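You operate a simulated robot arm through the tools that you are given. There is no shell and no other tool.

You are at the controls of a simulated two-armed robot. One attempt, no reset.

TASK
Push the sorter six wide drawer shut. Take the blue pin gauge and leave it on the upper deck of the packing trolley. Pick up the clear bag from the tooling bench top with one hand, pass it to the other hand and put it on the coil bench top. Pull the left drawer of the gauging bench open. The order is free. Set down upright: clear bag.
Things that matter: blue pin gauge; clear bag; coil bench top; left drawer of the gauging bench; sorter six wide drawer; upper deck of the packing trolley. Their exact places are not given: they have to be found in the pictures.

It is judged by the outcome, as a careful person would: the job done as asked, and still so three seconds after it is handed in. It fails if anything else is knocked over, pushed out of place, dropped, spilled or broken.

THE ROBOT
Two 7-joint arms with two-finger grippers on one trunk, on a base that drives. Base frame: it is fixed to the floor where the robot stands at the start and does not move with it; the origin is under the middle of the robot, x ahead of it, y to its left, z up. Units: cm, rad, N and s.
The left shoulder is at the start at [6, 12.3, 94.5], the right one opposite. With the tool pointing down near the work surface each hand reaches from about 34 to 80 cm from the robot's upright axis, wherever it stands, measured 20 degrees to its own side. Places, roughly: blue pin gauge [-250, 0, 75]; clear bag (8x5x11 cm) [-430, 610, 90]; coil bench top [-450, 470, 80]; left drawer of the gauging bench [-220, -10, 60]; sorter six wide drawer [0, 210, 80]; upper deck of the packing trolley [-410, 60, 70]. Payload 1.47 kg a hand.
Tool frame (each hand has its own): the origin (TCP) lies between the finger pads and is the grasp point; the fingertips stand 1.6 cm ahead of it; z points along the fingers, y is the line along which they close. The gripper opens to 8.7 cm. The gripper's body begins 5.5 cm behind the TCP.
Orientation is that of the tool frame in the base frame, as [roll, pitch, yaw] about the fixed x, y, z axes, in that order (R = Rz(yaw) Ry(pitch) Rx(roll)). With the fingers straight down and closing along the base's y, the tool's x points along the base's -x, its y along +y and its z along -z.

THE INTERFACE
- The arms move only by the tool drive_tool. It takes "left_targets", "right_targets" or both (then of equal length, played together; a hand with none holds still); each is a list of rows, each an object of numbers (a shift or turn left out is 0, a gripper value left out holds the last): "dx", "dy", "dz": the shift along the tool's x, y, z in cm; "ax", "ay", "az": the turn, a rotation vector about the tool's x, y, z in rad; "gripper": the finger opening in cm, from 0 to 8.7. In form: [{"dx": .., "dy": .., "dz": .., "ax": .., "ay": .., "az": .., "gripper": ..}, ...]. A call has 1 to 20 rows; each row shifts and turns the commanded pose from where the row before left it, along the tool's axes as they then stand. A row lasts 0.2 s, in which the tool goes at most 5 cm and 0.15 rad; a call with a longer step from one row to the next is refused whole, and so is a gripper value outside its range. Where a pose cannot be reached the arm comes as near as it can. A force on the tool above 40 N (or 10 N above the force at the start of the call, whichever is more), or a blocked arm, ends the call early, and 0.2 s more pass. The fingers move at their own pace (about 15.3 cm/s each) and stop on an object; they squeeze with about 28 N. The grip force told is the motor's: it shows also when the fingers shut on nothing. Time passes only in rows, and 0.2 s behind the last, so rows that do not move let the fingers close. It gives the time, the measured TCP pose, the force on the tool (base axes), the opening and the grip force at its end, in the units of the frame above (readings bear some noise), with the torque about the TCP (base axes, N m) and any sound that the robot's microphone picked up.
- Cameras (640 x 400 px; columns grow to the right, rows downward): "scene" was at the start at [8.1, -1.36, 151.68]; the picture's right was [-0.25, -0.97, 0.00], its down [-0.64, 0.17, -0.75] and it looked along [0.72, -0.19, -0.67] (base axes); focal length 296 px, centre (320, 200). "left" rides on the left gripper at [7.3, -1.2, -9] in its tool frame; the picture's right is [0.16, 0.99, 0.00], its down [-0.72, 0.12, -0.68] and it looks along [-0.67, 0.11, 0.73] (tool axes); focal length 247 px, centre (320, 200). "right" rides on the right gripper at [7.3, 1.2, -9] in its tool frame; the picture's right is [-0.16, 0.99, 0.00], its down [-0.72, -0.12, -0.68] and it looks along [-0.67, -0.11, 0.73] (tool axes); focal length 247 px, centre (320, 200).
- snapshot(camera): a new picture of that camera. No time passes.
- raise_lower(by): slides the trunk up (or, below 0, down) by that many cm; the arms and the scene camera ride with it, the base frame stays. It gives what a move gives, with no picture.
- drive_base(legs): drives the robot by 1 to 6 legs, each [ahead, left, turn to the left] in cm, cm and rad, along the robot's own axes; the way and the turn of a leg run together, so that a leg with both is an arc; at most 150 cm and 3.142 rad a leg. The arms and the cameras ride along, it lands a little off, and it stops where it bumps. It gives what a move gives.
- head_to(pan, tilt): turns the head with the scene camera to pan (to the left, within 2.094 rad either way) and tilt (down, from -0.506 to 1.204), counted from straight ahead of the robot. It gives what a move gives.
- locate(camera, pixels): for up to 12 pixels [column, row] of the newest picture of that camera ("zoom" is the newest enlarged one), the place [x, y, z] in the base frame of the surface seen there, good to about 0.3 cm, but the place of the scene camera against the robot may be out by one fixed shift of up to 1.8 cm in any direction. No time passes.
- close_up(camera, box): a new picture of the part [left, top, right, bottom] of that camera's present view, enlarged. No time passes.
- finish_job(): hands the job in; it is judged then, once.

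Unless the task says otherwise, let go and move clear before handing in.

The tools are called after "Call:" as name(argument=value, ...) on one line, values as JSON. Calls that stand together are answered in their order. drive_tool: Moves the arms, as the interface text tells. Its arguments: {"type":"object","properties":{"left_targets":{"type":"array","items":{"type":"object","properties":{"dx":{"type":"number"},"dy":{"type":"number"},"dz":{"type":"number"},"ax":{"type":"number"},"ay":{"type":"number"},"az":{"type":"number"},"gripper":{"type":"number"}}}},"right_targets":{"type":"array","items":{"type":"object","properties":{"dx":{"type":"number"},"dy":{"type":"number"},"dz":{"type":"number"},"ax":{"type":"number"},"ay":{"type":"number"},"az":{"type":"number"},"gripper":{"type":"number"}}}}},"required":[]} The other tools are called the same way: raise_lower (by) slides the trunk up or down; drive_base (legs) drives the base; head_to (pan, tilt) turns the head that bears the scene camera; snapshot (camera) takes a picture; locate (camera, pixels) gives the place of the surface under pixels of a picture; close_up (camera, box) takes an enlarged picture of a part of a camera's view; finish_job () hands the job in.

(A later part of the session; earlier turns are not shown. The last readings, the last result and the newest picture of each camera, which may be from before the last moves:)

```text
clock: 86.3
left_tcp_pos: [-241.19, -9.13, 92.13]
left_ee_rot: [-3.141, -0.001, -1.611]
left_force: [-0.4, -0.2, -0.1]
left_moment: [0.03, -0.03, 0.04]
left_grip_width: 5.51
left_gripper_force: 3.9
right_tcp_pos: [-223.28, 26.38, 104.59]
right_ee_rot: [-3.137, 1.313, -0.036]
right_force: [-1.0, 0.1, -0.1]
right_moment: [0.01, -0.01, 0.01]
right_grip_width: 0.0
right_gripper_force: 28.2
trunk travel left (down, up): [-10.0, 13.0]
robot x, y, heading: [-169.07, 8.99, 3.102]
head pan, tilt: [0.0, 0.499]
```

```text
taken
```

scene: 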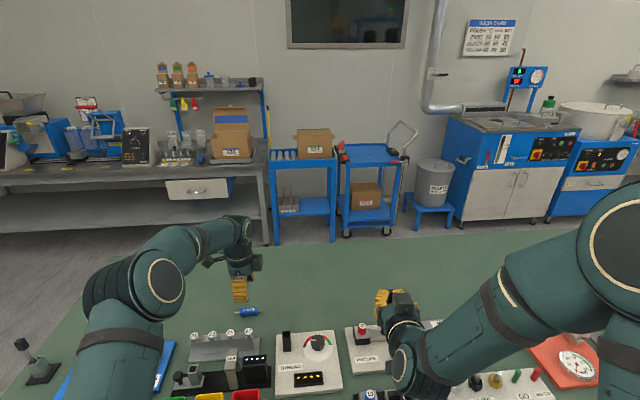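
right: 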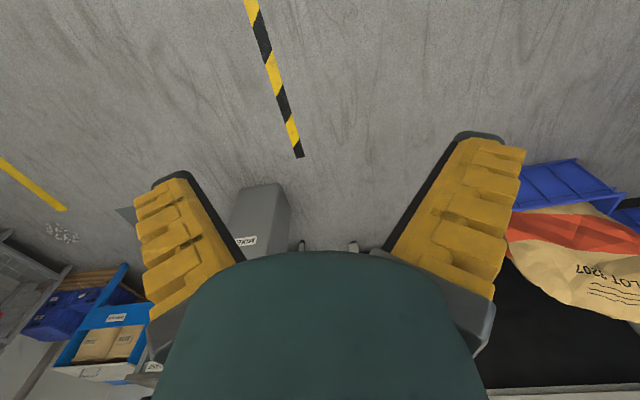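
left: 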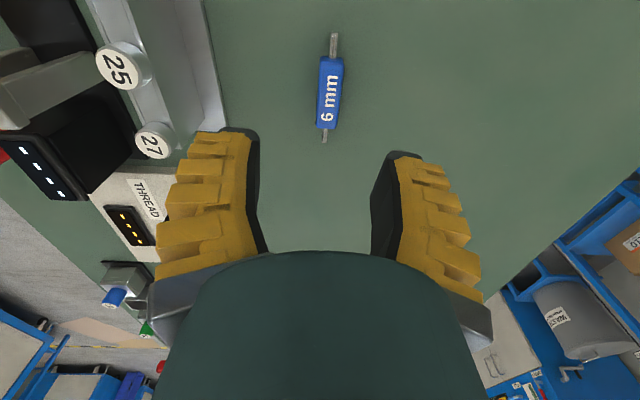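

The gauge lies in line under the fingers at (331,90). I'll verify its offset from the TCP.

Call:
locate(camera="left", pixels=[[334, 50], [331, 65], [329, 92], [327, 120], [324, 138], [320, 92], [341, 92]])

```text
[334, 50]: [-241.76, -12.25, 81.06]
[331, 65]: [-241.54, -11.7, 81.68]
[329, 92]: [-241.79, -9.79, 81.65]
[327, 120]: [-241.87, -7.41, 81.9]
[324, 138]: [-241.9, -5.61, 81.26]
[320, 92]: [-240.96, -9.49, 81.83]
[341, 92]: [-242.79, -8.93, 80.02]
```

Centre is (-241.75,-9.4). I'll shift 0.5 cm, descend to TCP z ≈ 81.8 and close.

Call:
drive_tool(left_targets=[{"dy": 0.5, "dx": 0.3, "dz": 3}, {"dz": 3}, {"dz": 2.5}, {"dz": 1.0}, {"dz": 0.8}, {"gripper": 0.5}, {}, {}, {}])

Call:
snapshot(camera="left")

```text
clock: 88.3
left_tcp_pos: [-241.92, -9.46, 81.91]
left_ee_rot: [3.139, -0.001, -1.612]
left_force: [-2.9, -1.2, 7.5]
left_moment: [0.08, 0.02, 0.0]
left_grip_width: 1.07
left_gripper_force: 28.0
right_tcp_pos: [-223.33, 26.47, 104.57]
right_ee_rot: [-3.138, 1.313, -0.037]
right_force: [0.5, 0.2, -1.2]
right_moment: [-0.01, -0.03, -0.01]
right_grip_width: 0.0
right_gripper_force: 28.4
trunk travel left (down, up): [-10.0, 13.0]
robot x, y, heading: [-168.75, 9.14, 3.097]
head pan, tilt: [0.0, 0.499]
```

```text
taken
```

left: 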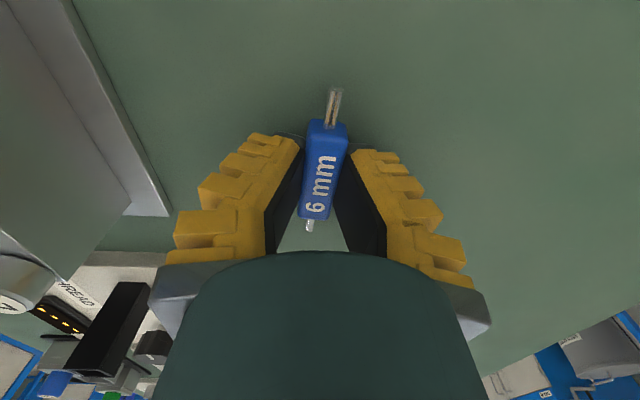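

The fingers hold the block (opening 1.07, 28 N). I'll lift and check it stays.

Call:
drive_tool(left_targets=[{"dz": -0.5}, {"dz": -2}, {"dz": -3}, {"dz": -4}, {"dz": -4}, {"dz": -4}, {"dz": -4}, {}])

Call:
snapshot(camera="left")

```text
clock: 90.1
left_tcp_pos: [-241.78, -9.25, 103.41]
left_ee_rot: [3.141, 0.0, -1.611]
left_force: [0.0, -0.2, -0.5]
left_moment: [-0.03, -0.01, -0.01]
left_grip_width: 1.24
left_gripper_force: 5.8
right_tcp_pos: [-223.25, 26.35, 104.67]
right_ee_rot: [-3.137, 1.31, -0.037]
right_force: [0.6, -0.2, 0.6]
right_moment: [-0.01, 0.02, 0.03]
right_grip_width: 0.0
right_gripper_force: 28.5
trunk travel left (down, up): [-10.0, 13.0]
robot x, y, heading: [-169.06, 8.93, 3.101]
head pan, tilt: [0.0, 0.499]
```

```text
taken
```

left: 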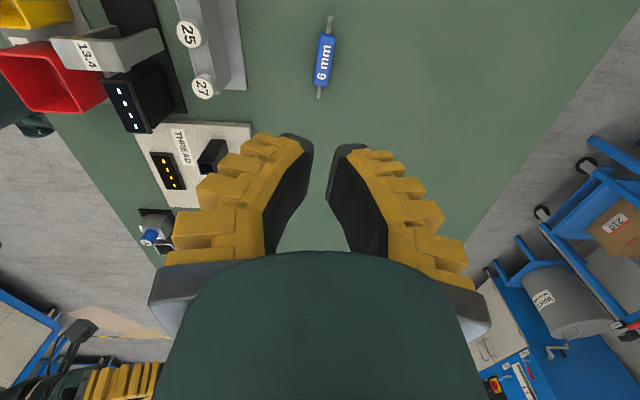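

The gauge slipped out and still lies on the bench at (325,63); the fingertips seem to have pinched too high and I hadn't commanded a full close. I'll locate it again and go lower, closing to 0.

Call:
locate(camera="left", pixels=[[330, 18], [328, 35], [325, 60], [322, 83], [319, 97], [316, 60], [335, 62], [350, 60]])

Call:
drive_tool(left_targets=[{"gripper": 4.0}, {}, {}])

Call:
close_up(camera="left", box=[270, 10, 380, 110])

Call:
locate(camera="zoom", pixels=[[320, 120], [320, 180], [280, 180], [355, 180], [290, 250], [335, 250], [310, 270], [230, 180], [400, 180]])

```text
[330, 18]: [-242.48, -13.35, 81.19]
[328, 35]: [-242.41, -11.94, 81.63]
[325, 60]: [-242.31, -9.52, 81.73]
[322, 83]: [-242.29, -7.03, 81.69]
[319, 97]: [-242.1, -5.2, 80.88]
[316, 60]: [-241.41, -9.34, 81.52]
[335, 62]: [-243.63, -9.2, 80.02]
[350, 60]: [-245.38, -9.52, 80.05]
```

```text
clock: 90.9
left_tcp_pos: [-241.8, -9.42, 103.41]
left_ee_rot: [3.141, 0.001, -1.61]
left_force: [0.2, 0.3, -0.4]
left_moment: [-0.02, 0.01, -0.01]
left_grip_width: 4.57
left_gripper_force: 4.8
right_tcp_pos: [-223.44, 26.4, 104.58]
right_ee_rot: [-3.136, 1.31, -0.038]
right_force: [-0.1, -0.3, -0.3]
right_moment: [-0.02, -0.03, 0.03]
right_grip_width: 0.03
right_gripper_force: 27.6
trunk travel left (down, up): [-10.0, 13.0]
robot x, y, heading: [-169.04, 9.26, 3.102]
head pan, tilt: [0.0, 0.499]
```

```text
4.00 times, centred on (325, 60) of left
```

zoom: 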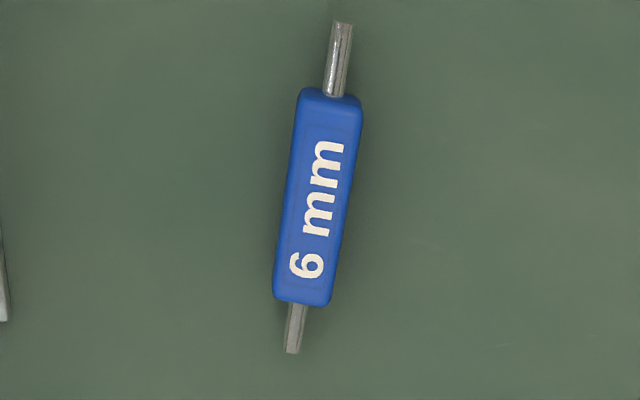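

```text
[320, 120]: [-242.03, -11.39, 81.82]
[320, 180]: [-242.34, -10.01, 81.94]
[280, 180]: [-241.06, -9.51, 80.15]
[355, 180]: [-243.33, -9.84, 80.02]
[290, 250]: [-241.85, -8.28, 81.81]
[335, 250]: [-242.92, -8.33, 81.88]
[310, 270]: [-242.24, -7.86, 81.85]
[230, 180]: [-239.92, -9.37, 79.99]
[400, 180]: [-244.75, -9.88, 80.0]
```

The block is 1.6 cm wide, centred at (-242.3,-9.4), top 81.85. I'll descend again, finding where the fingertips actually touch the bench before closing.

Call:
drive_tool(left_targets=[{"dy": 0.5, "dz": 4}, {"dz": 4}, {"dz": 4}, {"dz": 4}, {"dz": 3}, {"dz": 1.5}, {"dz": 0.8}, {}])

Call:
snapshot(camera="left")

```text
clock: 92.7
left_tcp_pos: [-242.49, -9.37, 81.88]
left_ee_rot: [3.141, 0.001, -1.609]
left_force: [0.4, 0.1, -0.1]
left_moment: [0.01, 0.0, -0.02]
left_grip_width: 4.6
left_gripper_force: 4.0
right_tcp_pos: [-223.24, 26.44, 104.77]
right_ee_rot: [-3.137, 1.31, -0.037]
right_force: [0.7, -0.2, -0.3]
right_moment: [0.04, 0.0, -0.02]
right_grip_width: 0.02
right_gripper_force: 27.9
trunk travel left (down, up): [-10.0, 13.0]
robot x, y, heading: [-169.12, 9.11, 3.101]
head pan, tilt: [0.0, 0.499]
```

```text
taken
```

left: 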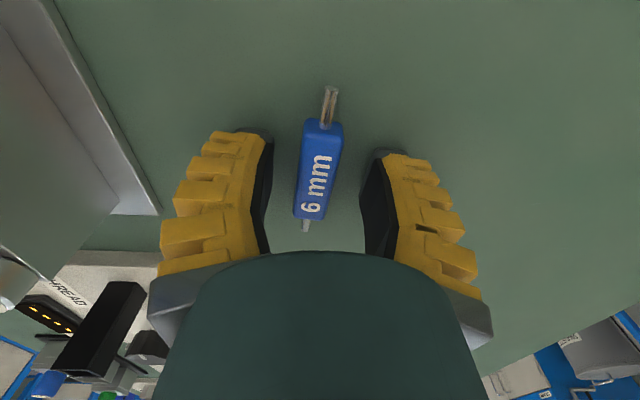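

No contact yet. I'll lower in 0.2 cm steps, watching the force.

Call:
drive_tool(left_targets=[{"dz": 0.2}, {"dz": 0.15}, {}])

Call:
drive_tool(left_targets=[{"dz": 0.2}, {}])

Call:
drive_tool(left_targets=[{"dz": 0.2}, {}])

```text
clock: 93.5
left_tcp_pos: [-242.49, -9.41, 81.64]
left_ee_rot: [3.141, 0.0, -1.61]
left_force: [0.3, 0.4, -0.2]
left_moment: [0.0, 0.03, -0.01]
left_grip_width: 4.38
left_gripper_force: 4.4
right_tcp_pos: [-223.21, 26.39, 104.67]
right_ee_rot: [-3.137, 1.312, -0.037]
right_force: [0.2, 0.4, 0.6]
right_moment: [0.01, 0.0, -0.02]
right_grip_width: 0.0
right_gripper_force: 28.0
trunk travel left (down, up): [-10.0, 13.0]
robot x, y, heading: [-168.83, 9.14, 3.106]
head pan, tilt: [0.0, 0.499]
```

```text
clock: 94.1
left_tcp_pos: [-242.41, -9.31, 81.6]
left_ee_rot: [3.138, 0.0, -1.611]
left_force: [4.8, 1.4, 19.5]
left_moment: [0.03, -0.44, -0.02]
left_grip_width: 4.54
left_gripper_force: 12.7
right_tcp_pos: [-223.18, 26.44, 104.8]
right_ee_rot: [-3.136, 1.312, -0.038]
right_force: [-0.6, -0.1, -0.7]
right_moment: [0.03, -0.02, 0.02]
right_grip_width: 0.0
right_gripper_force: 27.8
trunk travel left (down, up): [-10.0, 13.0]
robot x, y, heading: [-169.18, 8.84, 3.1]
head pan, tilt: [0.0, 0.499]
```

```text
clock: 94.7
left_tcp_pos: [-242.41, -9.32, 81.57]
left_ee_rot: [3.137, -0.001, -1.612]
left_force: [2.4, 1.9, 24.7]
left_moment: [-0.01, -0.31, 0.13]
left_grip_width: 4.27
left_gripper_force: 3.3
right_tcp_pos: [-223.0, 26.5, 104.8]
right_ee_rot: [-3.14, 1.316, -0.04]
right_force: [1.1, 0.0, 0.5]
right_moment: [-0.01, 0.02, -0.02]
right_grip_width: 0.0
right_gripper_force: 28.7
trunk travel left (down, up): [-10.0, 13.0]
robot x, y, heading: [-169.19, 9.25, 3.1]
head pan, tilt: [0.0, 0.499]
```

The tips touch the bench at TCP z ≈ 81.6. I'll ease up 0.25 cm and close fully.

Call:
drive_tool(left_targets=[{"dz": -0.3}, {"gripper": 0}, {}, {}, {}, {}])

Call:
snapshot(camera="left")

```text
clock: 96.1
left_tcp_pos: [-242.3, -9.4, 81.57]
left_ee_rot: [3.139, 0.0, -1.61]
left_force: [8.2, 2.1, 17.0]
left_moment: [0.03, -0.28, 0.06]
left_grip_width: 0.79
left_gripper_force: 27.6
right_tcp_pos: [-223.19, 26.42, 104.72]
right_ee_rot: [-3.137, 1.312, -0.039]
right_force: [0.3, -0.6, 0.1]
right_moment: [0.02, -0.03, -0.02]
right_grip_width: 0.01
right_gripper_force: 27.4
trunk travel left (down, up): [-10.0, 13.0]
robot x, y, heading: [-169.19, 9.13, 3.098]
head pan, tilt: [0.0, 0.499]
```

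```text
taken
```

left: 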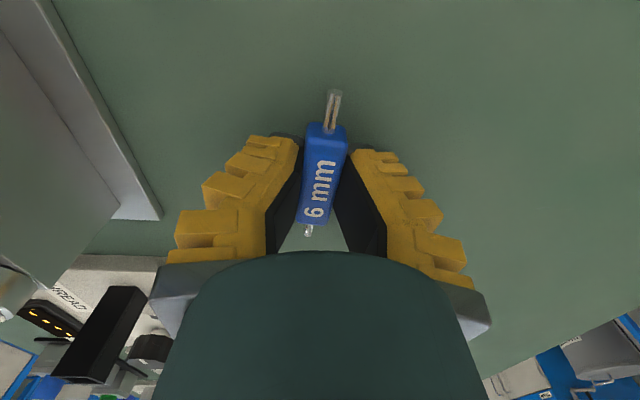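

Gripped at 27.6 N with full close commanded. I'll lift slowly just a little and check.

Call:
drive_tool(left_targets=[{"dz": -0.5}, {"dz": -0.5}, {"dz": -1}, {"dz": -1}, {}])

Call:
snapshot(camera="left")

```text
clock: 97.3
left_tcp_pos: [-242.3, -9.37, 84.5]
left_ee_rot: [-3.141, 0.0, -1.611]
left_force: [-0.1, 0.5, 0.8]
left_moment: [0.02, 0.01, 0.01]
left_grip_width: 0.76
left_gripper_force: 27.9
right_tcp_pos: [-223.22, 26.31, 104.67]
right_ee_rot: [-3.136, 1.31, -0.038]
right_force: [0.3, -0.6, -0.7]
right_moment: [-0.02, -0.02, 0.01]
right_grip_width: 0.0
right_gripper_force: 28.6
trunk travel left (down, up): [-10.0, 13.0]
robot x, y, heading: [-168.88, 9.39, 3.098]
head pan, tilt: [0.0, 0.499]
```

```text
taken
```

left: 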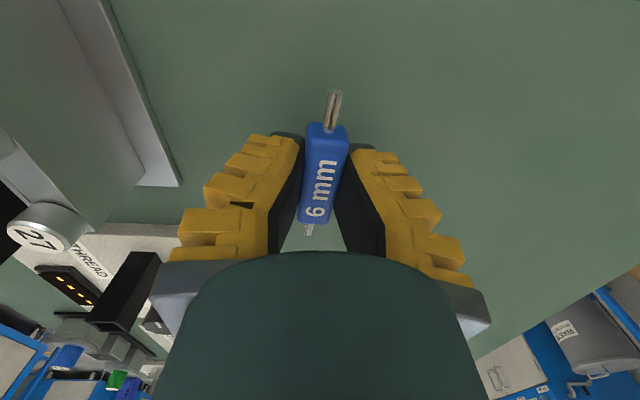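

Now it is held (block stays at (320,175) in the view while the background drops). I'll lift to carry height.

Call:
drive_tool(left_targets=[{"dz": -2}, {"dz": -3}, {"dz": -3}, {"dz": -4}, {"dz": -4}, {"dz": -4}, {}])

Call:
snapshot(camera="left")

Call:
snapshot(camera="scene")

Call:
locate(camera="scene", pixels=[[420, 236], [560, 232], [300, 242], [610, 250], [345, 145], [405, 163], [350, 162], [395, 145], [425, 205], [345, 232], [390, 230], [440, 300]])

```text
clock: 98.9
left_tcp_pos: [-242.2, -9.36, 104.56]
left_ee_rot: [-3.141, 0.001, -1.611]
left_force: [0.5, -0.3, -2.0]
left_moment: [0.02, 0.0, 0.0]
left_grip_width: 0.79
left_gripper_force: 27.6
right_tcp_pos: [-223.22, 26.34, 104.61]
right_ee_rot: [-3.136, 1.312, -0.036]
right_force: [-0.2, 0.1, 0.0]
right_moment: [-0.02, 0.03, 0.0]
right_grip_width: 0.0
right_gripper_force: 28.0
trunk travel left (down, up): [-10.0, 13.0]
robot x, y, heading: [-168.92, 9.12, 3.101]
head pan, tilt: [0.0, 0.499]
```

```text
taken
```

left: 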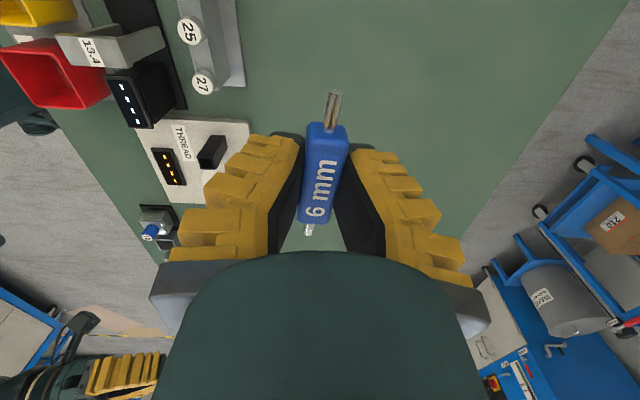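

```text
taken
```

scene: 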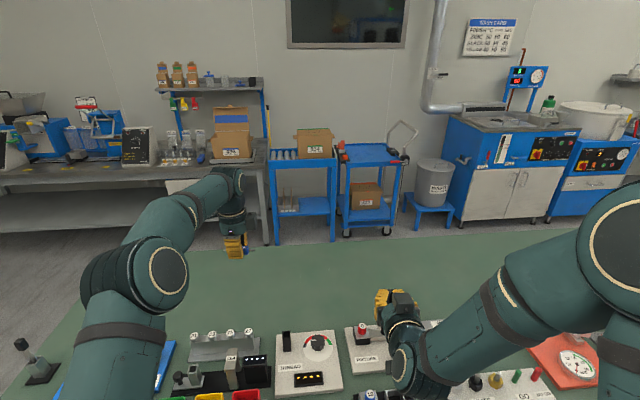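

```text
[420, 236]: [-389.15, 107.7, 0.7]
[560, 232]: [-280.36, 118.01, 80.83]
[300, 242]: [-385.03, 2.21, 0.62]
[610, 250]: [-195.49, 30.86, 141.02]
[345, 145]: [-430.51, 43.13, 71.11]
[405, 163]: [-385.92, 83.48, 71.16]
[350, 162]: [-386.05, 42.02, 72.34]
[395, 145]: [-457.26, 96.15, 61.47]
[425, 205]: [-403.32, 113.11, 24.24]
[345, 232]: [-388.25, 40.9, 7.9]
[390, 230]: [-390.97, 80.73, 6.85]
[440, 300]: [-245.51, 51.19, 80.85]
```

The gauge is securely held at z 104. The bench's back edge is x ≈ −283 and the trolley front x ≈ −386, so there is a ~100 cm aisle for later. Now the left drawer: I'll draw both hands in, back off, and shift left so the handle (~(-206,-8,65)) faces the right hand.

Call:
drive_tool(left_targets=[{"dy": -4}, {"dy": -4}, {"dy": -4}, {"dy": -4}, {"dy": -4}, {}], right_targets=[{"dz": -3}, {"dz": -3}, {"dz": -3}, {"dz": -3}, {"dz": -3}, {}])

Call:
drive_base(legs=[[-27, 0, 0.04], [0, 30, 0]])

Call:
drive_tool(right_targets=[{"az": -0.15}, {"az": -0.15}, {"az": -0.15}, {"az": -0.15}, {"az": -0.15}, {"az": -0.15}, {"az": -0.15}, {"az": -0.15}, {"az": -0.15}, {"az": -0.15}, {"az": -0.07}, {}])

Call:
snapshot(camera="scene")

Call:
snapshot(camera="right")

```text
clock: 100.3
left_tcp_pos: [-222.45, -10.1, 104.3]
left_ee_rot: [3.14, 0.0, -1.61]
left_force: [-0.2, -0.6, 0.0]
left_moment: [0.03, -0.02, 0.0]
left_grip_width: 0.77
left_gripper_force: 27.5
right_tcp_pos: [-219.75, 24.76, 109.52]
right_ee_rot: [-3.14, 1.31, -0.036]
right_force: [0.2, 0.4, -0.2]
right_moment: [0.0, -0.04, -0.02]
right_grip_width: 0.0
right_gripper_force: 27.7
right hand out of reach, approached as far as the arm can: row 2, 3, 4, 5
trunk travel left (down, up): [-10.0, 13.0]
robot x, y, heading: [-168.93, 8.89, 3.099]
head pan, tilt: [0.0, 0.499]
```

```text
clock: 105.0
left_tcp_pos: [-194.54, -42.6, 104.3]
left_ee_rot: [3.141, 0.001, -1.568]
left_force: [0.2, 0.1, 1.0]
left_moment: [0.03, 0.0, -0.02]
left_grip_width: 0.74
left_gripper_force: 28.1
right_tcp_pos: [-193.19, -7.78, 109.67]
right_ee_rot: [-3.135, 1.311, 0.008]
right_force: [-1.2, -0.2, -0.1]
right_moment: [0.02, 0.0, 0.02]
right_grip_width: 0.0
right_gripper_force: 28.3
trunk travel left (down, up): [-10.0, 13.0]
robot x, y, heading: [-142.1, -21.08, -3.142]
head pan, tilt: [0.0, 0.499]
```

```text
clock: 107.6
left_tcp_pos: [-194.54, -42.59, 104.31]
left_ee_rot: [3.141, -0.001, -1.566]
left_force: [-0.4, 0.7, -0.3]
left_moment: [-0.01, 0.0, 0.0]
left_grip_width: 0.76
left_gripper_force: 27.9
right_tcp_pos: [-193.26, -7.79, 109.61]
right_ee_rot: [-1.829, -0.003, 1.571]
right_force: [-0.4, 0.4, -0.7]
right_moment: [0.0, 0.01, -0.03]
right_grip_width: 0.0
right_gripper_force: 27.7
trunk travel left (down, up): [-10.0, 13.0]
robot x, y, heading: [-142.1, -21.24, -3.144]
head pan, tilt: [0.0, 0.499]
```

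```text
taken
```

scene: 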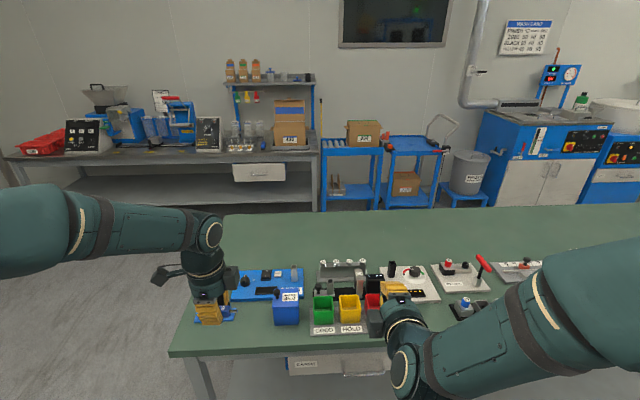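

```text
taken
```

right: 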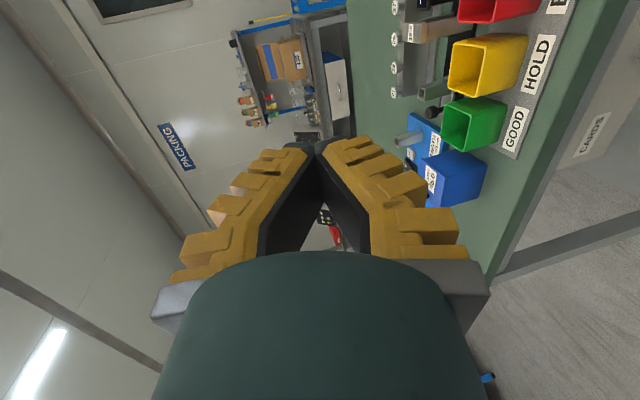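

The right hand now points forward with fingers closing vertically. I'll open it and lower it in front of the drawer, outside the bench edge.

Call:
drive_tool(right_targets=[{"dy": 4.3, "dz": 0.8, "gripper": 5}, {"dy": 4.3, "dz": 0.8}, {"dy": 4.3, "dz": 0.8}, {"dy": 4.3, "dz": 0.8}, {"dy": 4.3, "dz": 0.8}, {"dy": 4.3, "dz": 0.8}, {"dy": 4.3, "dz": 0.8}, {"dy": 4.3, "dz": 0.8}, {"dy": 4.3, "dz": 0.8}, {"dy": 4.0, "dz": 0.8}, {}])

Call:
snapshot(camera="scene")

Call:
snapshot(camera="right")

```text
clock: 110.0
left_tcp_pos: [-194.65, -42.54, 104.36]
left_ee_rot: [3.141, 0.0, -1.567]
left_force: [0.5, 0.2, 0.1]
left_moment: [-0.01, 0.01, 0.0]
left_grip_width: 0.77
left_gripper_force: 27.8
right_tcp_pos: [-190.67, -7.89, 66.21]
right_ee_rot: [-1.832, 0.0, 1.573]
right_force: [-0.2, -0.2, -0.8]
right_moment: [0.0, -0.01, 0.01]
right_grip_width: 5.53
right_gripper_force: 4.5
right hand out of reach, approached as far as the arm can: row 1
trunk travel left (down, up): [-10.0, 13.0]
robot x, y, heading: [-142.22, -21.34, -3.138]
head pan, tilt: [0.0, 0.499]
```

```text
taken
```

scene: 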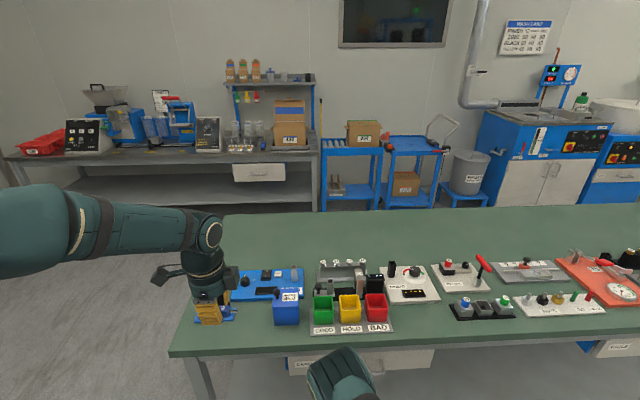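

```text
taken
```

right: 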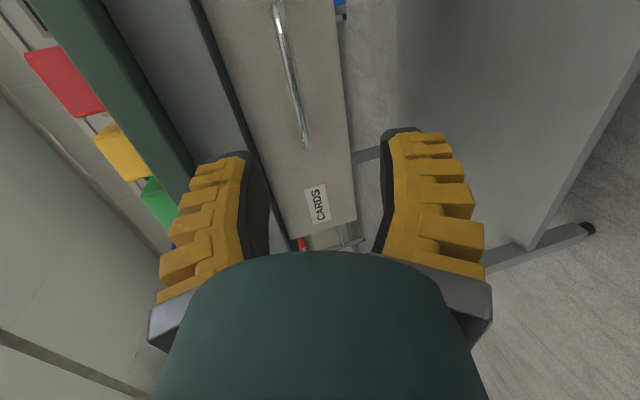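

The right camera shows the handle bar from (280,5) to (305,145). I'll locate the bar.

Call:
close_up(camera="right", box=[230, 0, 360, 160])

Call:
locate(camera="zoom", pixels=[[250, 100], [263, 150], [277, 200], [290, 250], [300, 300], [306, 330], [200, 200], [350, 200], [240, 50], [315, 340]])

Call:
locate(camera="right", pixels=[[279, 20], [284, 50], [290, 75], [297, 105], [302, 130], [265, 70], [320, 70], [200, 60], [240, 130], [315, 200], [353, 210], [345, 150]])

```text
2.50 times, centred on (295, 80) of right
```

zoom: 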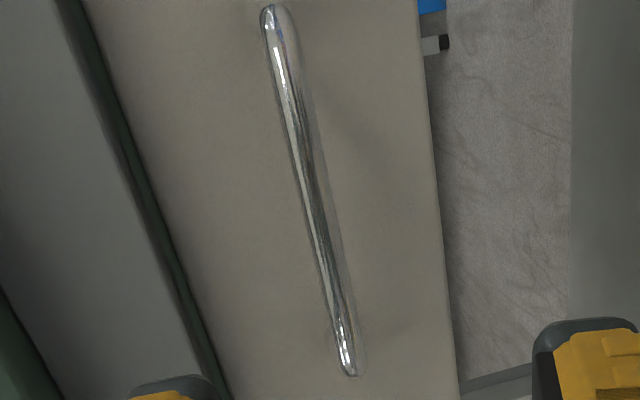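

```text
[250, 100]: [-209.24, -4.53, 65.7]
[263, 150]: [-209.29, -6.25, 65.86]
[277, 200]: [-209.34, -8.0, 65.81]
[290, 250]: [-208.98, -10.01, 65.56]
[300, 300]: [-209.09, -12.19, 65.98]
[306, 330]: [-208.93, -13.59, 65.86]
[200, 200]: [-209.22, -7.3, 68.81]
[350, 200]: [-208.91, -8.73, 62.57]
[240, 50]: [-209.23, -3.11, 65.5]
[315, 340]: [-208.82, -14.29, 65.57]
```

```text
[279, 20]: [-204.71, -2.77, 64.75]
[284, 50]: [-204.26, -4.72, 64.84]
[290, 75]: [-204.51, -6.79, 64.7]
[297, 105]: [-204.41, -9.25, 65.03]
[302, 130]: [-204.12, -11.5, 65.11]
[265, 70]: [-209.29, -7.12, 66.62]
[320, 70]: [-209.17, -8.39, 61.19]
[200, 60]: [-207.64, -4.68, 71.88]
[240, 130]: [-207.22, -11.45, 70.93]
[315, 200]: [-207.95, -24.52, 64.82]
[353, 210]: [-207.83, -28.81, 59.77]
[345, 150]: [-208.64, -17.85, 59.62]
```

The bar's centre is about (-204.9,-8,64.9), with the drawer face at x −209.2. I'll move in, straddle it and close.

Call:
drive_tool(right_targets=[{"dz": 2.75, "dy": -0.46, "dx": 0.05}, {"dz": 2.75, "dy": -0.46, "dx": 0.05}, {"dz": 2.75, "dy": -0.46, "dx": 0.05}, {"dz": 2.75, "dy": -0.46, "dx": 0.05}, {"dz": 1.8, "dy": -0.3}, {"dz": 0.9, "dy": -0.15}, {"gripper": 0}, {}, {}, {}])

Call:
snapshot(camera="right")

Call:
snapshot(camera="scene")

```text
clock: 112.2
left_tcp_pos: [-194.65, -42.57, 104.37]
left_ee_rot: [3.141, -0.001, -1.566]
left_force: [0.2, -0.6, -1.0]
left_moment: [0.01, 0.0, 0.0]
left_grip_width: 0.76
left_gripper_force: 28.0
right_tcp_pos: [-204.34, -7.64, 64.9]
right_ee_rot: [-1.834, -0.001, 1.573]
right_force: [10.0, -2.9, -12.4]
right_moment: [0.24, -0.09, 0.12]
right_grip_width: 0.65
right_gripper_force: 29.9
trunk travel left (down, up): [-10.0, 13.0]
robot x, y, heading: [-141.51, -20.9, -3.143]
head pan, tilt: [0.0, 0.499]
```

```text
taken
```

right: 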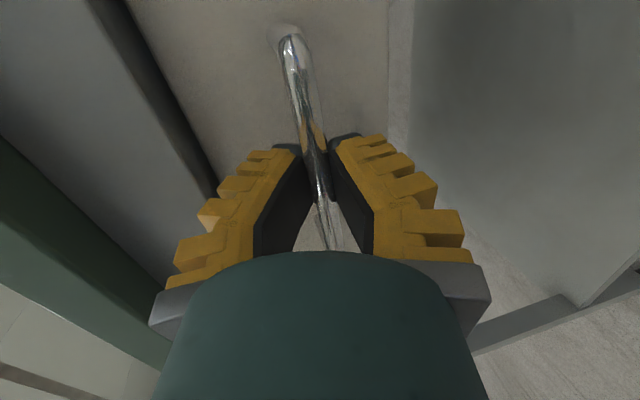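

```text
taken
```

scene: 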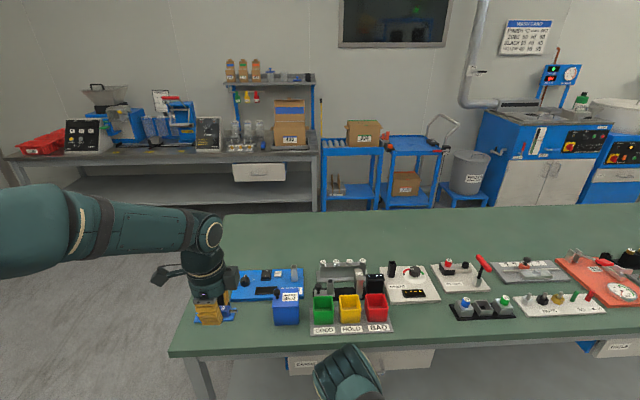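

The bar is gripped. I'll pull straight back along +x with the arm.

Call:
drive_tool(right_targets=[{"dz": -0.6, "dy": 0.15}, {"dz": -1.16, "dy": 0.306}, {"dz": -1.16, "dy": 0.306}, {"dz": -1.16, "dy": 0.306}, {"dz": -1.16, "dy": 0.306}, {"dz": -1.16, "dy": 0.306}, {"dz": -1.16, "dy": 0.306}, {"dz": -1.16, "dy": 0.306}, {"dz": -1.16, "dy": 0.306}, {"dz": -1.16, "dy": 0.306}, {}])

Call:
snapshot(camera="scene")

Call:
snapshot(camera="right")

```text
clock: 114.6
left_tcp_pos: [-194.57, -42.51, 104.43]
left_ee_rot: [3.141, -0.001, -1.566]
left_force: [0.2, -0.6, -1.1]
left_moment: [-0.04, 0.0, 0.01]
left_grip_width: 0.76
left_gripper_force: 28.3
right_tcp_pos: [-193.14, -7.65, 64.91]
right_ee_rot: [-1.829, 0.0, 1.574]
right_force: [-1.2, 20.2, 3.5]
right_moment: [0.25, 0.06, -0.22]
right_grip_width: 0.59
right_gripper_force: 29.9
trunk travel left (down, up): [-10.0, 13.0]
robot x, y, heading: [-141.8, -20.99, -3.14]
head pan, tilt: [0.0, 0.499]
```

```text
taken
```

scene: 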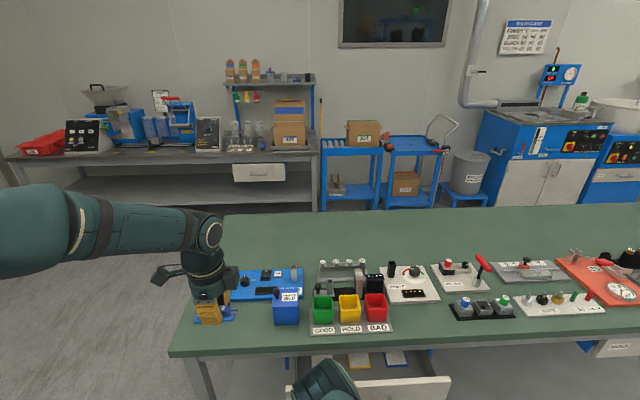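

```text
taken
```

right: 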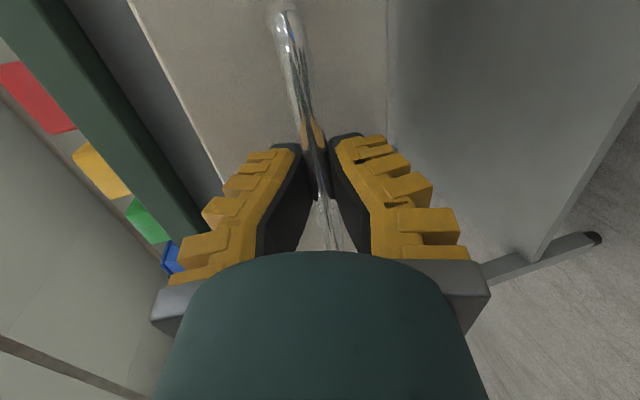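

The drawer is out about 11 cm. I'll ease the sideways load and pull the rest by backing the base.

Call:
drive_tool(right_targets=[{"dx": 0.3}, {"dx": 0.2}])

Call:
drive_base(legs=[[-12, 0, 0]])

Call:
snapshot(camera="scene")

Call:
snapshot(camera="right")

```text
clock: 115.2
left_tcp_pos: [-194.54, -42.68, 104.36]
left_ee_rot: [3.141, 0.0, -1.568]
left_force: [-0.3, -0.5, -0.9]
left_moment: [-0.02, 0.0, -0.01]
left_grip_width: 0.76
left_gripper_force: 28.0
right_tcp_pos: [-193.22, -7.68, 65.03]
right_ee_rot: [-1.83, 0.005, 1.579]
right_force: [1.0, -8.5, 0.0]
right_moment: [0.28, 0.03, -0.21]
right_grip_width: 0.62
right_gripper_force: 29.6
trunk travel left (down, up): [-10.0, 13.0]
robot x, y, heading: [-141.59, -21.22, -3.144]
head pan, tilt: [0.0, 0.499]
```

```text
clock: 116.4
left_tcp_pos: [-182.88, -42.52, 104.46]
left_ee_rot: [-3.141, -0.003, -1.567]
left_force: [0.2, 0.5, -0.4]
left_moment: [-0.02, 0.02, -0.02]
left_grip_width: 0.76
left_gripper_force: 27.8
right_tcp_pos: [-181.5, -6.95, 64.88]
right_ee_rot: [-1.83, -0.001, 1.57]
right_force: [-1.1, 20.0, -0.7]
right_moment: [0.3, -0.02, -0.34]
right_grip_width: 0.61
right_gripper_force: 30.5
trunk travel left (down, up): [-10.0, 13.0]
robot x, y, heading: [-130.04, -21.08, -3.14]
head pan, tilt: [0.0, 0.499]
```

```text
taken
```

scene: 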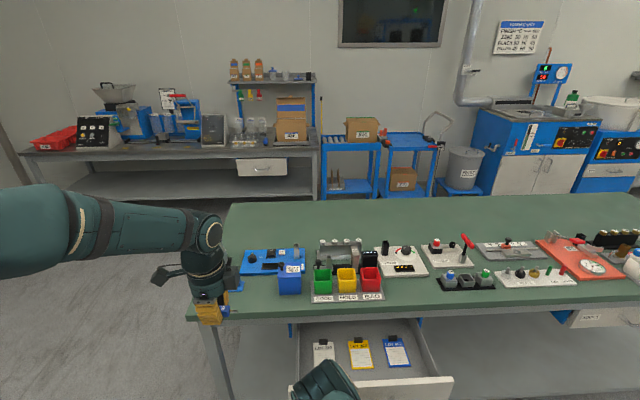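

```text
taken
```

right: 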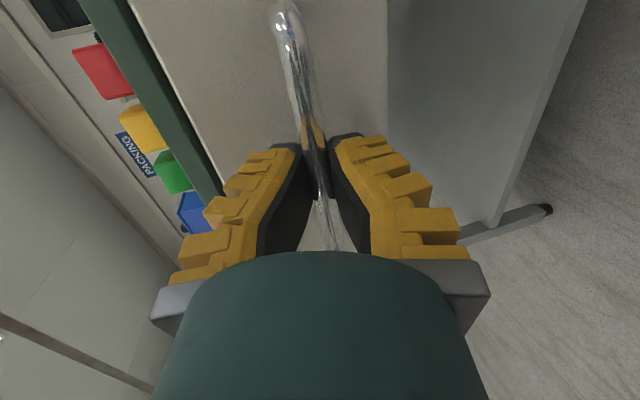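

The drawer is out 23 cm. I'll pull gently a bit further with the arm to see whether it reaches its stop.

Call:
drive_tool(right_targets=[{"dx": 0.3}, {"dz": -0.77, "dy": 0.2}, {"dz": -0.77, "dy": 0.2}, {"dz": -0.77, "dy": 0.2}, {"dz": -0.77, "dy": 0.2}, {"dz": -0.77, "dy": 0.2}, {"dz": -0.77, "dy": 0.2}, {}])

Call:
snapshot(camera="scene")

```text
clock: 118.2
left_tcp_pos: [-182.94, -42.64, 104.46]
left_ee_rot: [3.141, -0.001, -1.568]
left_force: [0.3, 1.0, -0.7]
left_moment: [-0.01, 0.0, -0.03]
left_grip_width: 0.75
left_gripper_force: 27.9
right_tcp_pos: [-176.74, -6.77, 64.93]
right_ee_rot: [-1.831, -0.004, 1.568]
right_force: [0.9, -1.9, -0.7]
right_moment: [0.19, 0.0, 0.0]
right_grip_width: 0.65
right_gripper_force: 29.8
trunk travel left (down, up): [-10.0, 13.0]
robot x, y, heading: [-130.37, -20.93, -3.139]
head pan, tilt: [0.0, 0.499]
```

```text
taken
```

scene: 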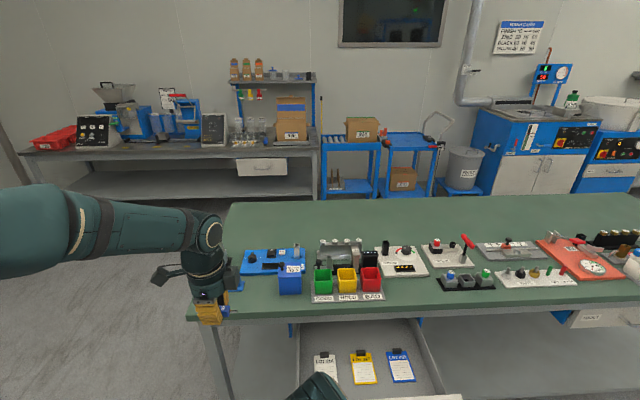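

Open 28 cm with the cards inside undisturbed; that's amply open. I'll release and back straight off.

Call:
drive_tool(right_targets=[{"gripper": 5.5}, {}, {}])

Call:
drive_base(legs=[[-25, 0, 0]])

Call:
snapshot(camera="scene")

Call:
snapshot(camera="right")

Call:
snapshot(camera="left")

```text
clock: 119.0
left_tcp_pos: [-182.9, -42.66, 104.43]
left_ee_rot: [-3.141, -0.001, -1.566]
left_force: [0.4, 0.2, -0.6]
left_moment: [0.0, -0.01, -0.02]
left_grip_width: 0.78
left_gripper_force: 27.7
right_tcp_pos: [-176.76, -6.68, 64.88]
right_ee_rot: [-1.832, -0.003, 1.569]
right_force: [-0.1, -0.5, -0.2]
right_moment: [0.02, 0.01, 0.01]
right_grip_width: 5.99
right_gripper_force: 3.9
trunk travel left (down, up): [-10.0, 13.0]
robot x, y, heading: [-130.43, -21.11, -3.139]
head pan, tilt: [0.0, 0.499]
```

```text
clock: 120.8
left_tcp_pos: [-158.05, -42.65, 104.4]
left_ee_rot: [3.139, -0.001, -1.564]
left_force: [0.5, 0.3, -0.5]
left_moment: [0.02, 0.06, 0.01]
left_grip_width: 0.73
left_gripper_force: 28.2
right_tcp_pos: [-152.12, -6.76, 64.99]
right_ee_rot: [-1.832, -0.004, 1.575]
right_force: [-0.1, 0.4, 0.9]
right_moment: [-0.01, 0.0, 0.02]
right_grip_width: 6.0
right_gripper_force: 3.6
trunk travel left (down, up): [-10.0, 13.0]
robot x, y, heading: [-105.38, -20.89, -3.133]
head pan, tilt: [0.0, 0.499]
```

```text
taken
```

scene: 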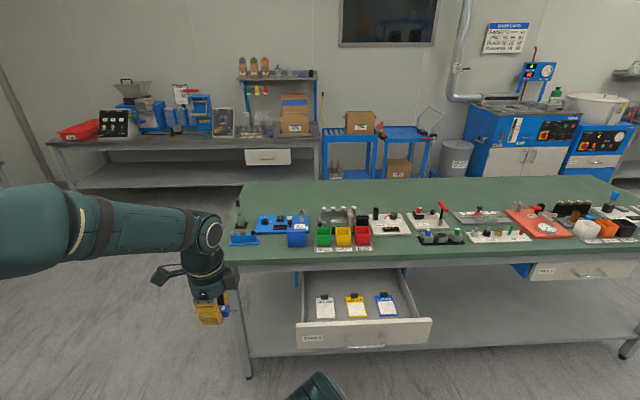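

```text
taken
```

right: 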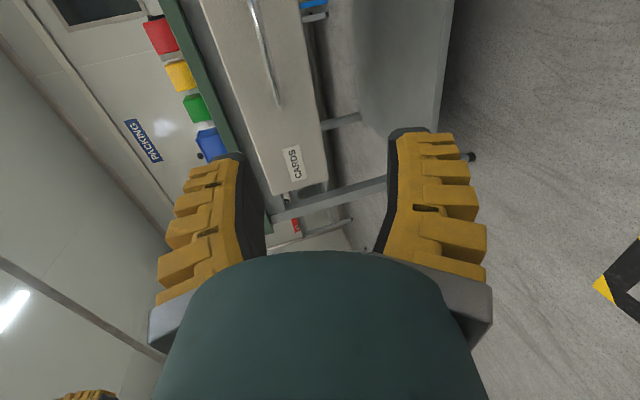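

```text
taken
```

left: 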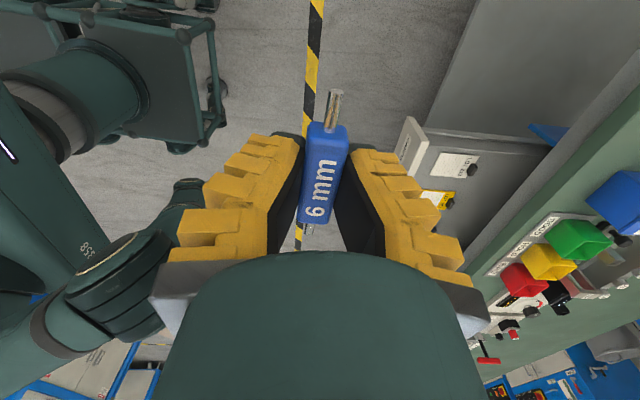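

The drawer is open and the gauge still held. Now I'll measure the way round the bench's −y end to the aisle and trolley.

Call:
locate(camera="scene", pixels=[[240, 180], [228, 262], [250, 372], [180, 190], [60, 150], [320, 150], [350, 178], [330, 140], [390, 142], [60, 195], [440, 177], [497, 170]])

Call:
close_up(camera="scene", box=[300, 90, 480, 200])

```text
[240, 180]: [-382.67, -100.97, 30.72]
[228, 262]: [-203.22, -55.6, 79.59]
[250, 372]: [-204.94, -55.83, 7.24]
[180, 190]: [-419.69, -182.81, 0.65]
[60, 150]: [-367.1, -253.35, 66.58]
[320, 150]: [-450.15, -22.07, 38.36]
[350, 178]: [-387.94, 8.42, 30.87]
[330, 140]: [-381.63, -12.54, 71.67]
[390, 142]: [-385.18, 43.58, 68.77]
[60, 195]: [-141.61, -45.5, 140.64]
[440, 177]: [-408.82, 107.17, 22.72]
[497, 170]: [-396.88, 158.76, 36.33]
```

```text
3.56 times, centred on (390, 145) of scene
```

zoom: 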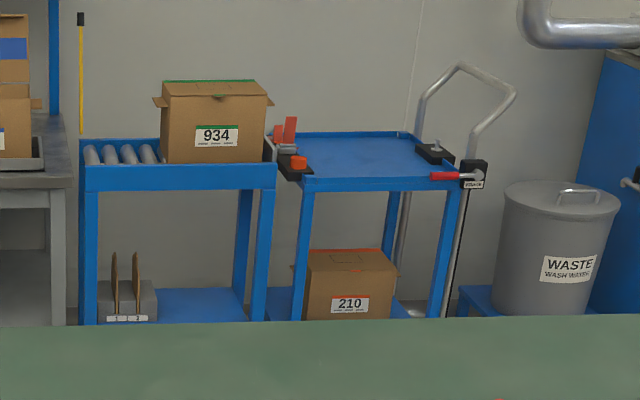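

Call:
locate(camera="left", pixels=[[215, 12], [215, 135], [180, 150], [212, 100], [185, 32], [160, 185], [190, 190]])

Call:
head_to(pan=0.0, tilt=1.2)

Call:
snapshot(camera="scene")

```text
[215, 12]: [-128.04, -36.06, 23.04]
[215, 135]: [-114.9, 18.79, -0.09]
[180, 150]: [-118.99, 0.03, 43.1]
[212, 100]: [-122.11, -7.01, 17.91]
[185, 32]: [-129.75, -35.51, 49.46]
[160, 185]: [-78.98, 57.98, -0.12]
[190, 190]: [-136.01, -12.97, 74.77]
```

```text
clock: 121.9
left_tcp_pos: [-158.1, -42.78, 104.29]
left_ee_rot: [3.141, -0.002, -1.563]
left_force: [-0.3, 0.9, -0.1]
left_moment: [-0.02, 0.0, 0.0]
left_grip_width: 0.75
left_gripper_force: 27.7
right_tcp_pos: [-152.08, -6.71, 64.92]
right_ee_rot: [-1.83, -0.003, 1.573]
right_force: [0.4, 0.3, 0.0]
right_moment: [-0.04, 0.01, -0.03]
right_grip_width: 6.0
right_gripper_force: 3.7
trunk travel left (down, up): [-10.0, 13.0]
robot x, y, heading: [-105.69, -21.06, -3.137]
head pan, tilt: [0.0, 1.201]
```

```text
taken
```

scene: 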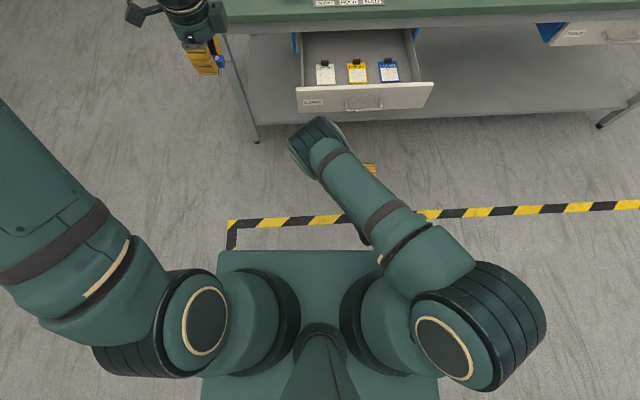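

The base's half-length is about 25 cm, so the aisle fits. I'll raise the right hand, draw the left one in, and drive round the −y end.

Call:
drive_tool(right_targets=[{"dy": -4.8, "dz": -1.3}, {"dy": -4.8, "dz": -1.3}, {"dy": -4.8, "dz": -1.3}, {"dy": -4.8, "dz": -1.3}, {"dy": -4.8, "dz": -1.3}, {}], left_targets=[{"dy": -2}, {"dy": -2}, {"dy": -2}, {"dy": -2}, {}, {}])

Call:
drive_base(legs=[[0, 105, 0], [115, 0, 0], [108, 0, 0]])

Call:
head_to(pan=-0.5, tilt=0.6)

Call:
snapshot(camera="scene")

```text
clock: 123.3
left_tcp_pos: [-150.04, -42.66, 104.41]
left_ee_rot: [3.141, 0.001, -1.563]
left_force: [0.2, -0.8, 0.0]
left_moment: [-0.01, 0.0, -0.03]
left_grip_width: 0.74
left_gripper_force: 27.9
right_tcp_pos: [-152.58, -6.84, 89.74]
right_ee_rot: [-1.829, -0.005, 1.576]
right_force: [0.3, 0.0, -0.1]
right_moment: [0.01, -0.01, -0.01]
right_grip_width: 5.98
right_gripper_force: 3.4
right hand out of reach, approached as far as the arm can: row 5
trunk travel left (down, up): [-10.0, 13.0]
robot x, y, heading: [-105.37, -20.73, -3.132]
head pan, tilt: [0.0, 1.201]
```

```text
clock: 143.5
left_tcp_pos: [-372.06, -144.8, 104.26]
left_ee_rot: [-3.141, 0.002, -1.575]
left_force: [0.6, 0.4, -1.0]
left_moment: [0.03, -0.04, 0.02]
left_grip_width: 0.75
left_gripper_force: 27.6
right_tcp_pos: [-374.11, -109.07, 89.61]
right_ee_rot: [-1.831, -0.003, 1.562]
right_force: [0.7, 0.6, 0.0]
right_moment: [0.0, 0.01, -0.03]
right_grip_width: 6.01
right_gripper_force: 3.3
trunk travel left (down, up): [-10.0, 13.0]
robot x, y, heading: [-327.09, -123.63, 3.137]
head pan, tilt: [0.0, 1.201]
```

```text
clock: 144.5
left_tcp_pos: [-372.01, -144.93, 104.4]
left_ee_rot: [-3.141, 0.0, -1.575]
left_force: [1.0, -0.8, 0.0]
left_moment: [0.01, 0.0, -0.01]
left_grip_width: 0.77
left_gripper_force: 28.1
right_tcp_pos: [-374.11, -109.15, 89.67]
right_ee_rot: [-1.832, -0.004, 1.561]
right_force: [0.5, 0.5, 0.0]
right_moment: [0.02, 0.01, -0.04]
right_grip_width: 5.99
right_gripper_force: 4.0
trunk travel left (down, up): [-10.0, 13.0]
robot x, y, heading: [-327.28, -123.67, 3.137]
head pan, tilt: [-0.499, 0.6]
```

```text
taken
```

scene: 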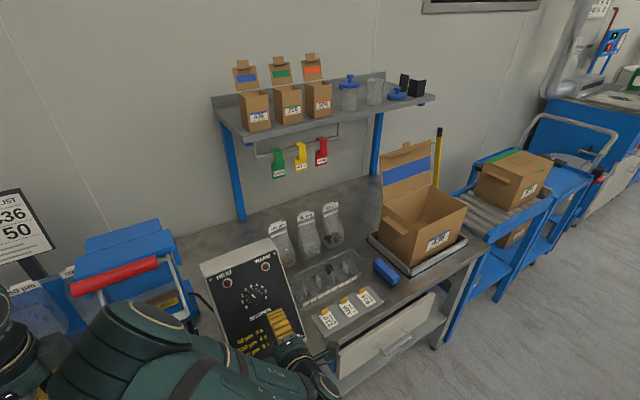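

The right hand is close to the instrument panel, so I'll check distances along the wall bench before sliding right.

Call:
locate(camera="scene", pixels=[[260, 290], [300, 350], [345, 345], [430, 300], [470, 262], [425, 250], [520, 200], [560, 190], [600, 175], [270, 335]])

```text
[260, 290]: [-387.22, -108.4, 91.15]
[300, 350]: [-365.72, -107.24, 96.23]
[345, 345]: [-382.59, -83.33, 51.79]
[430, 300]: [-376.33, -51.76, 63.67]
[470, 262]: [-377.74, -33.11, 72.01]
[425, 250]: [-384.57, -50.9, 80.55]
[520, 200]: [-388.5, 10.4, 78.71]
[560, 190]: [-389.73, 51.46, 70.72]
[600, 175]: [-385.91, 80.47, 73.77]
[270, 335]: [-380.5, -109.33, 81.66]
```

Bench edge is x ≈ −377. I'll back off 8 cm, then slide right to bring the trolley in front of the left hand.

Call:
drive_base(legs=[[-8, 0, 0], [0, -103, 0], [0, -100, 0]])

Call:
head_to(pan=0.1, tilt=0.75)

Call:
snapshot(camera="scene")

Call:
snapshot(camera="left")

```text
clock: 163.4
left_tcp_pos: [-363.0, 61.95, 104.37]
left_ee_rot: [-3.141, 0.0, -1.6]
left_force: [0.5, 0.3, -1.3]
left_moment: [0.04, 0.01, -0.01]
left_grip_width: 0.74
left_gripper_force: 28.1
right_tcp_pos: [-364.16, 97.68, 89.53]
right_ee_rot: [-1.831, -0.003, 1.534]
right_force: [0.1, 0.6, -0.1]
right_moment: [0.03, 0.01, -0.01]
right_grip_width: 6.02
right_gripper_force: 3.5
trunk travel left (down, up): [-10.0, 13.0]
robot x, y, heading: [-317.52, 81.87, 3.114]
head pan, tilt: [-0.499, 0.6]
```

```text
clock: 164.4
left_tcp_pos: [-362.92, 61.95, 104.32]
left_ee_rot: [-3.141, 0.0, -1.6]
left_force: [0.4, 0.0, -0.2]
left_moment: [-0.01, -0.02, 0.0]
left_grip_width: 0.77
left_gripper_force: 27.6
right_tcp_pos: [-363.99, 97.68, 89.62]
right_ee_rot: [-1.831, -0.003, 1.537]
right_force: [0.2, 0.1, 0.0]
right_moment: [-0.03, 0.03, 0.0]
right_grip_width: 5.98
right_gripper_force: 4.1
trunk travel left (down, up): [-10.0, 13.0]
robot x, y, heading: [-317.51, 82.08, 3.112]
head pan, tilt: [0.099, 0.75]
```

```text
taken
```

scene: 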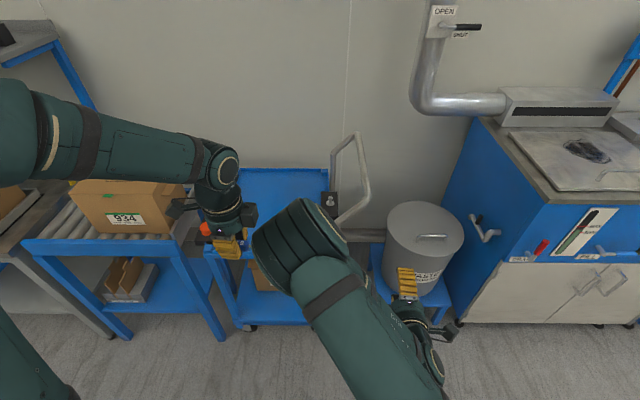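

```text
taken
```

left: 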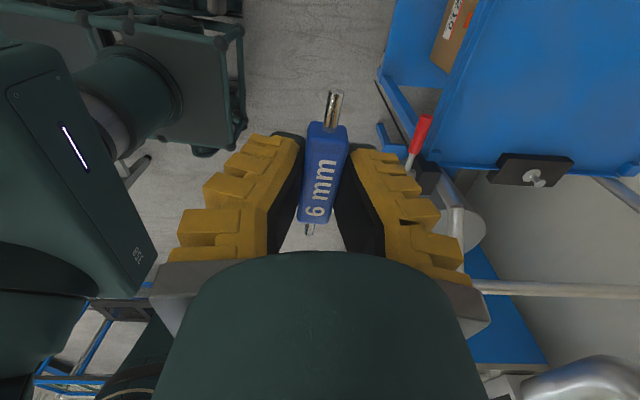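

The trolley is just ahead; its deck shows at upper right in the left view with the red lever at (418,135). I'll locate the deck.

Call:
locate(camera="left", pixels=[[460, 140], [520, 60], [560, 100], [620, 140], [520, 165], [418, 130], [480, 10], [600, 20]])

Call:
locate(camera="scene", pixels=[[285, 185], [260, 200], [250, 175], [320, 175], [200, 228], [240, 262], [330, 200]])

```text
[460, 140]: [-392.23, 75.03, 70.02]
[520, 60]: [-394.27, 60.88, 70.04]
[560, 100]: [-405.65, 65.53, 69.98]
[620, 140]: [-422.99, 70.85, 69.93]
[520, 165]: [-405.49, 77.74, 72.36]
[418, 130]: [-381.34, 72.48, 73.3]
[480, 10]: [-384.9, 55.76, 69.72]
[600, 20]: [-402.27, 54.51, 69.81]
```

```text
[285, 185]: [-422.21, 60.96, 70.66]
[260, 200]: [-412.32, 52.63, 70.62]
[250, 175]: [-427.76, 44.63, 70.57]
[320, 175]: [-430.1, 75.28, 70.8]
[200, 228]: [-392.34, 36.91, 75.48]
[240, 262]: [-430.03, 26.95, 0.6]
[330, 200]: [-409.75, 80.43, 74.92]
```

Call:
locate(camera="scene", pixels=[[337, 165], [352, 138], [368, 190], [350, 215], [335, 225], [420, 225], [410, 285]])

```text
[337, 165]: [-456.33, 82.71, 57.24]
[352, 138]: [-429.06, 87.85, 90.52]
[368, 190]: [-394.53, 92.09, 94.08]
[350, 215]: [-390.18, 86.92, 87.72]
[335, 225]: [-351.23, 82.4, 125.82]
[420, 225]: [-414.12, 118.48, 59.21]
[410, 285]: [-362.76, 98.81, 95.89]
```

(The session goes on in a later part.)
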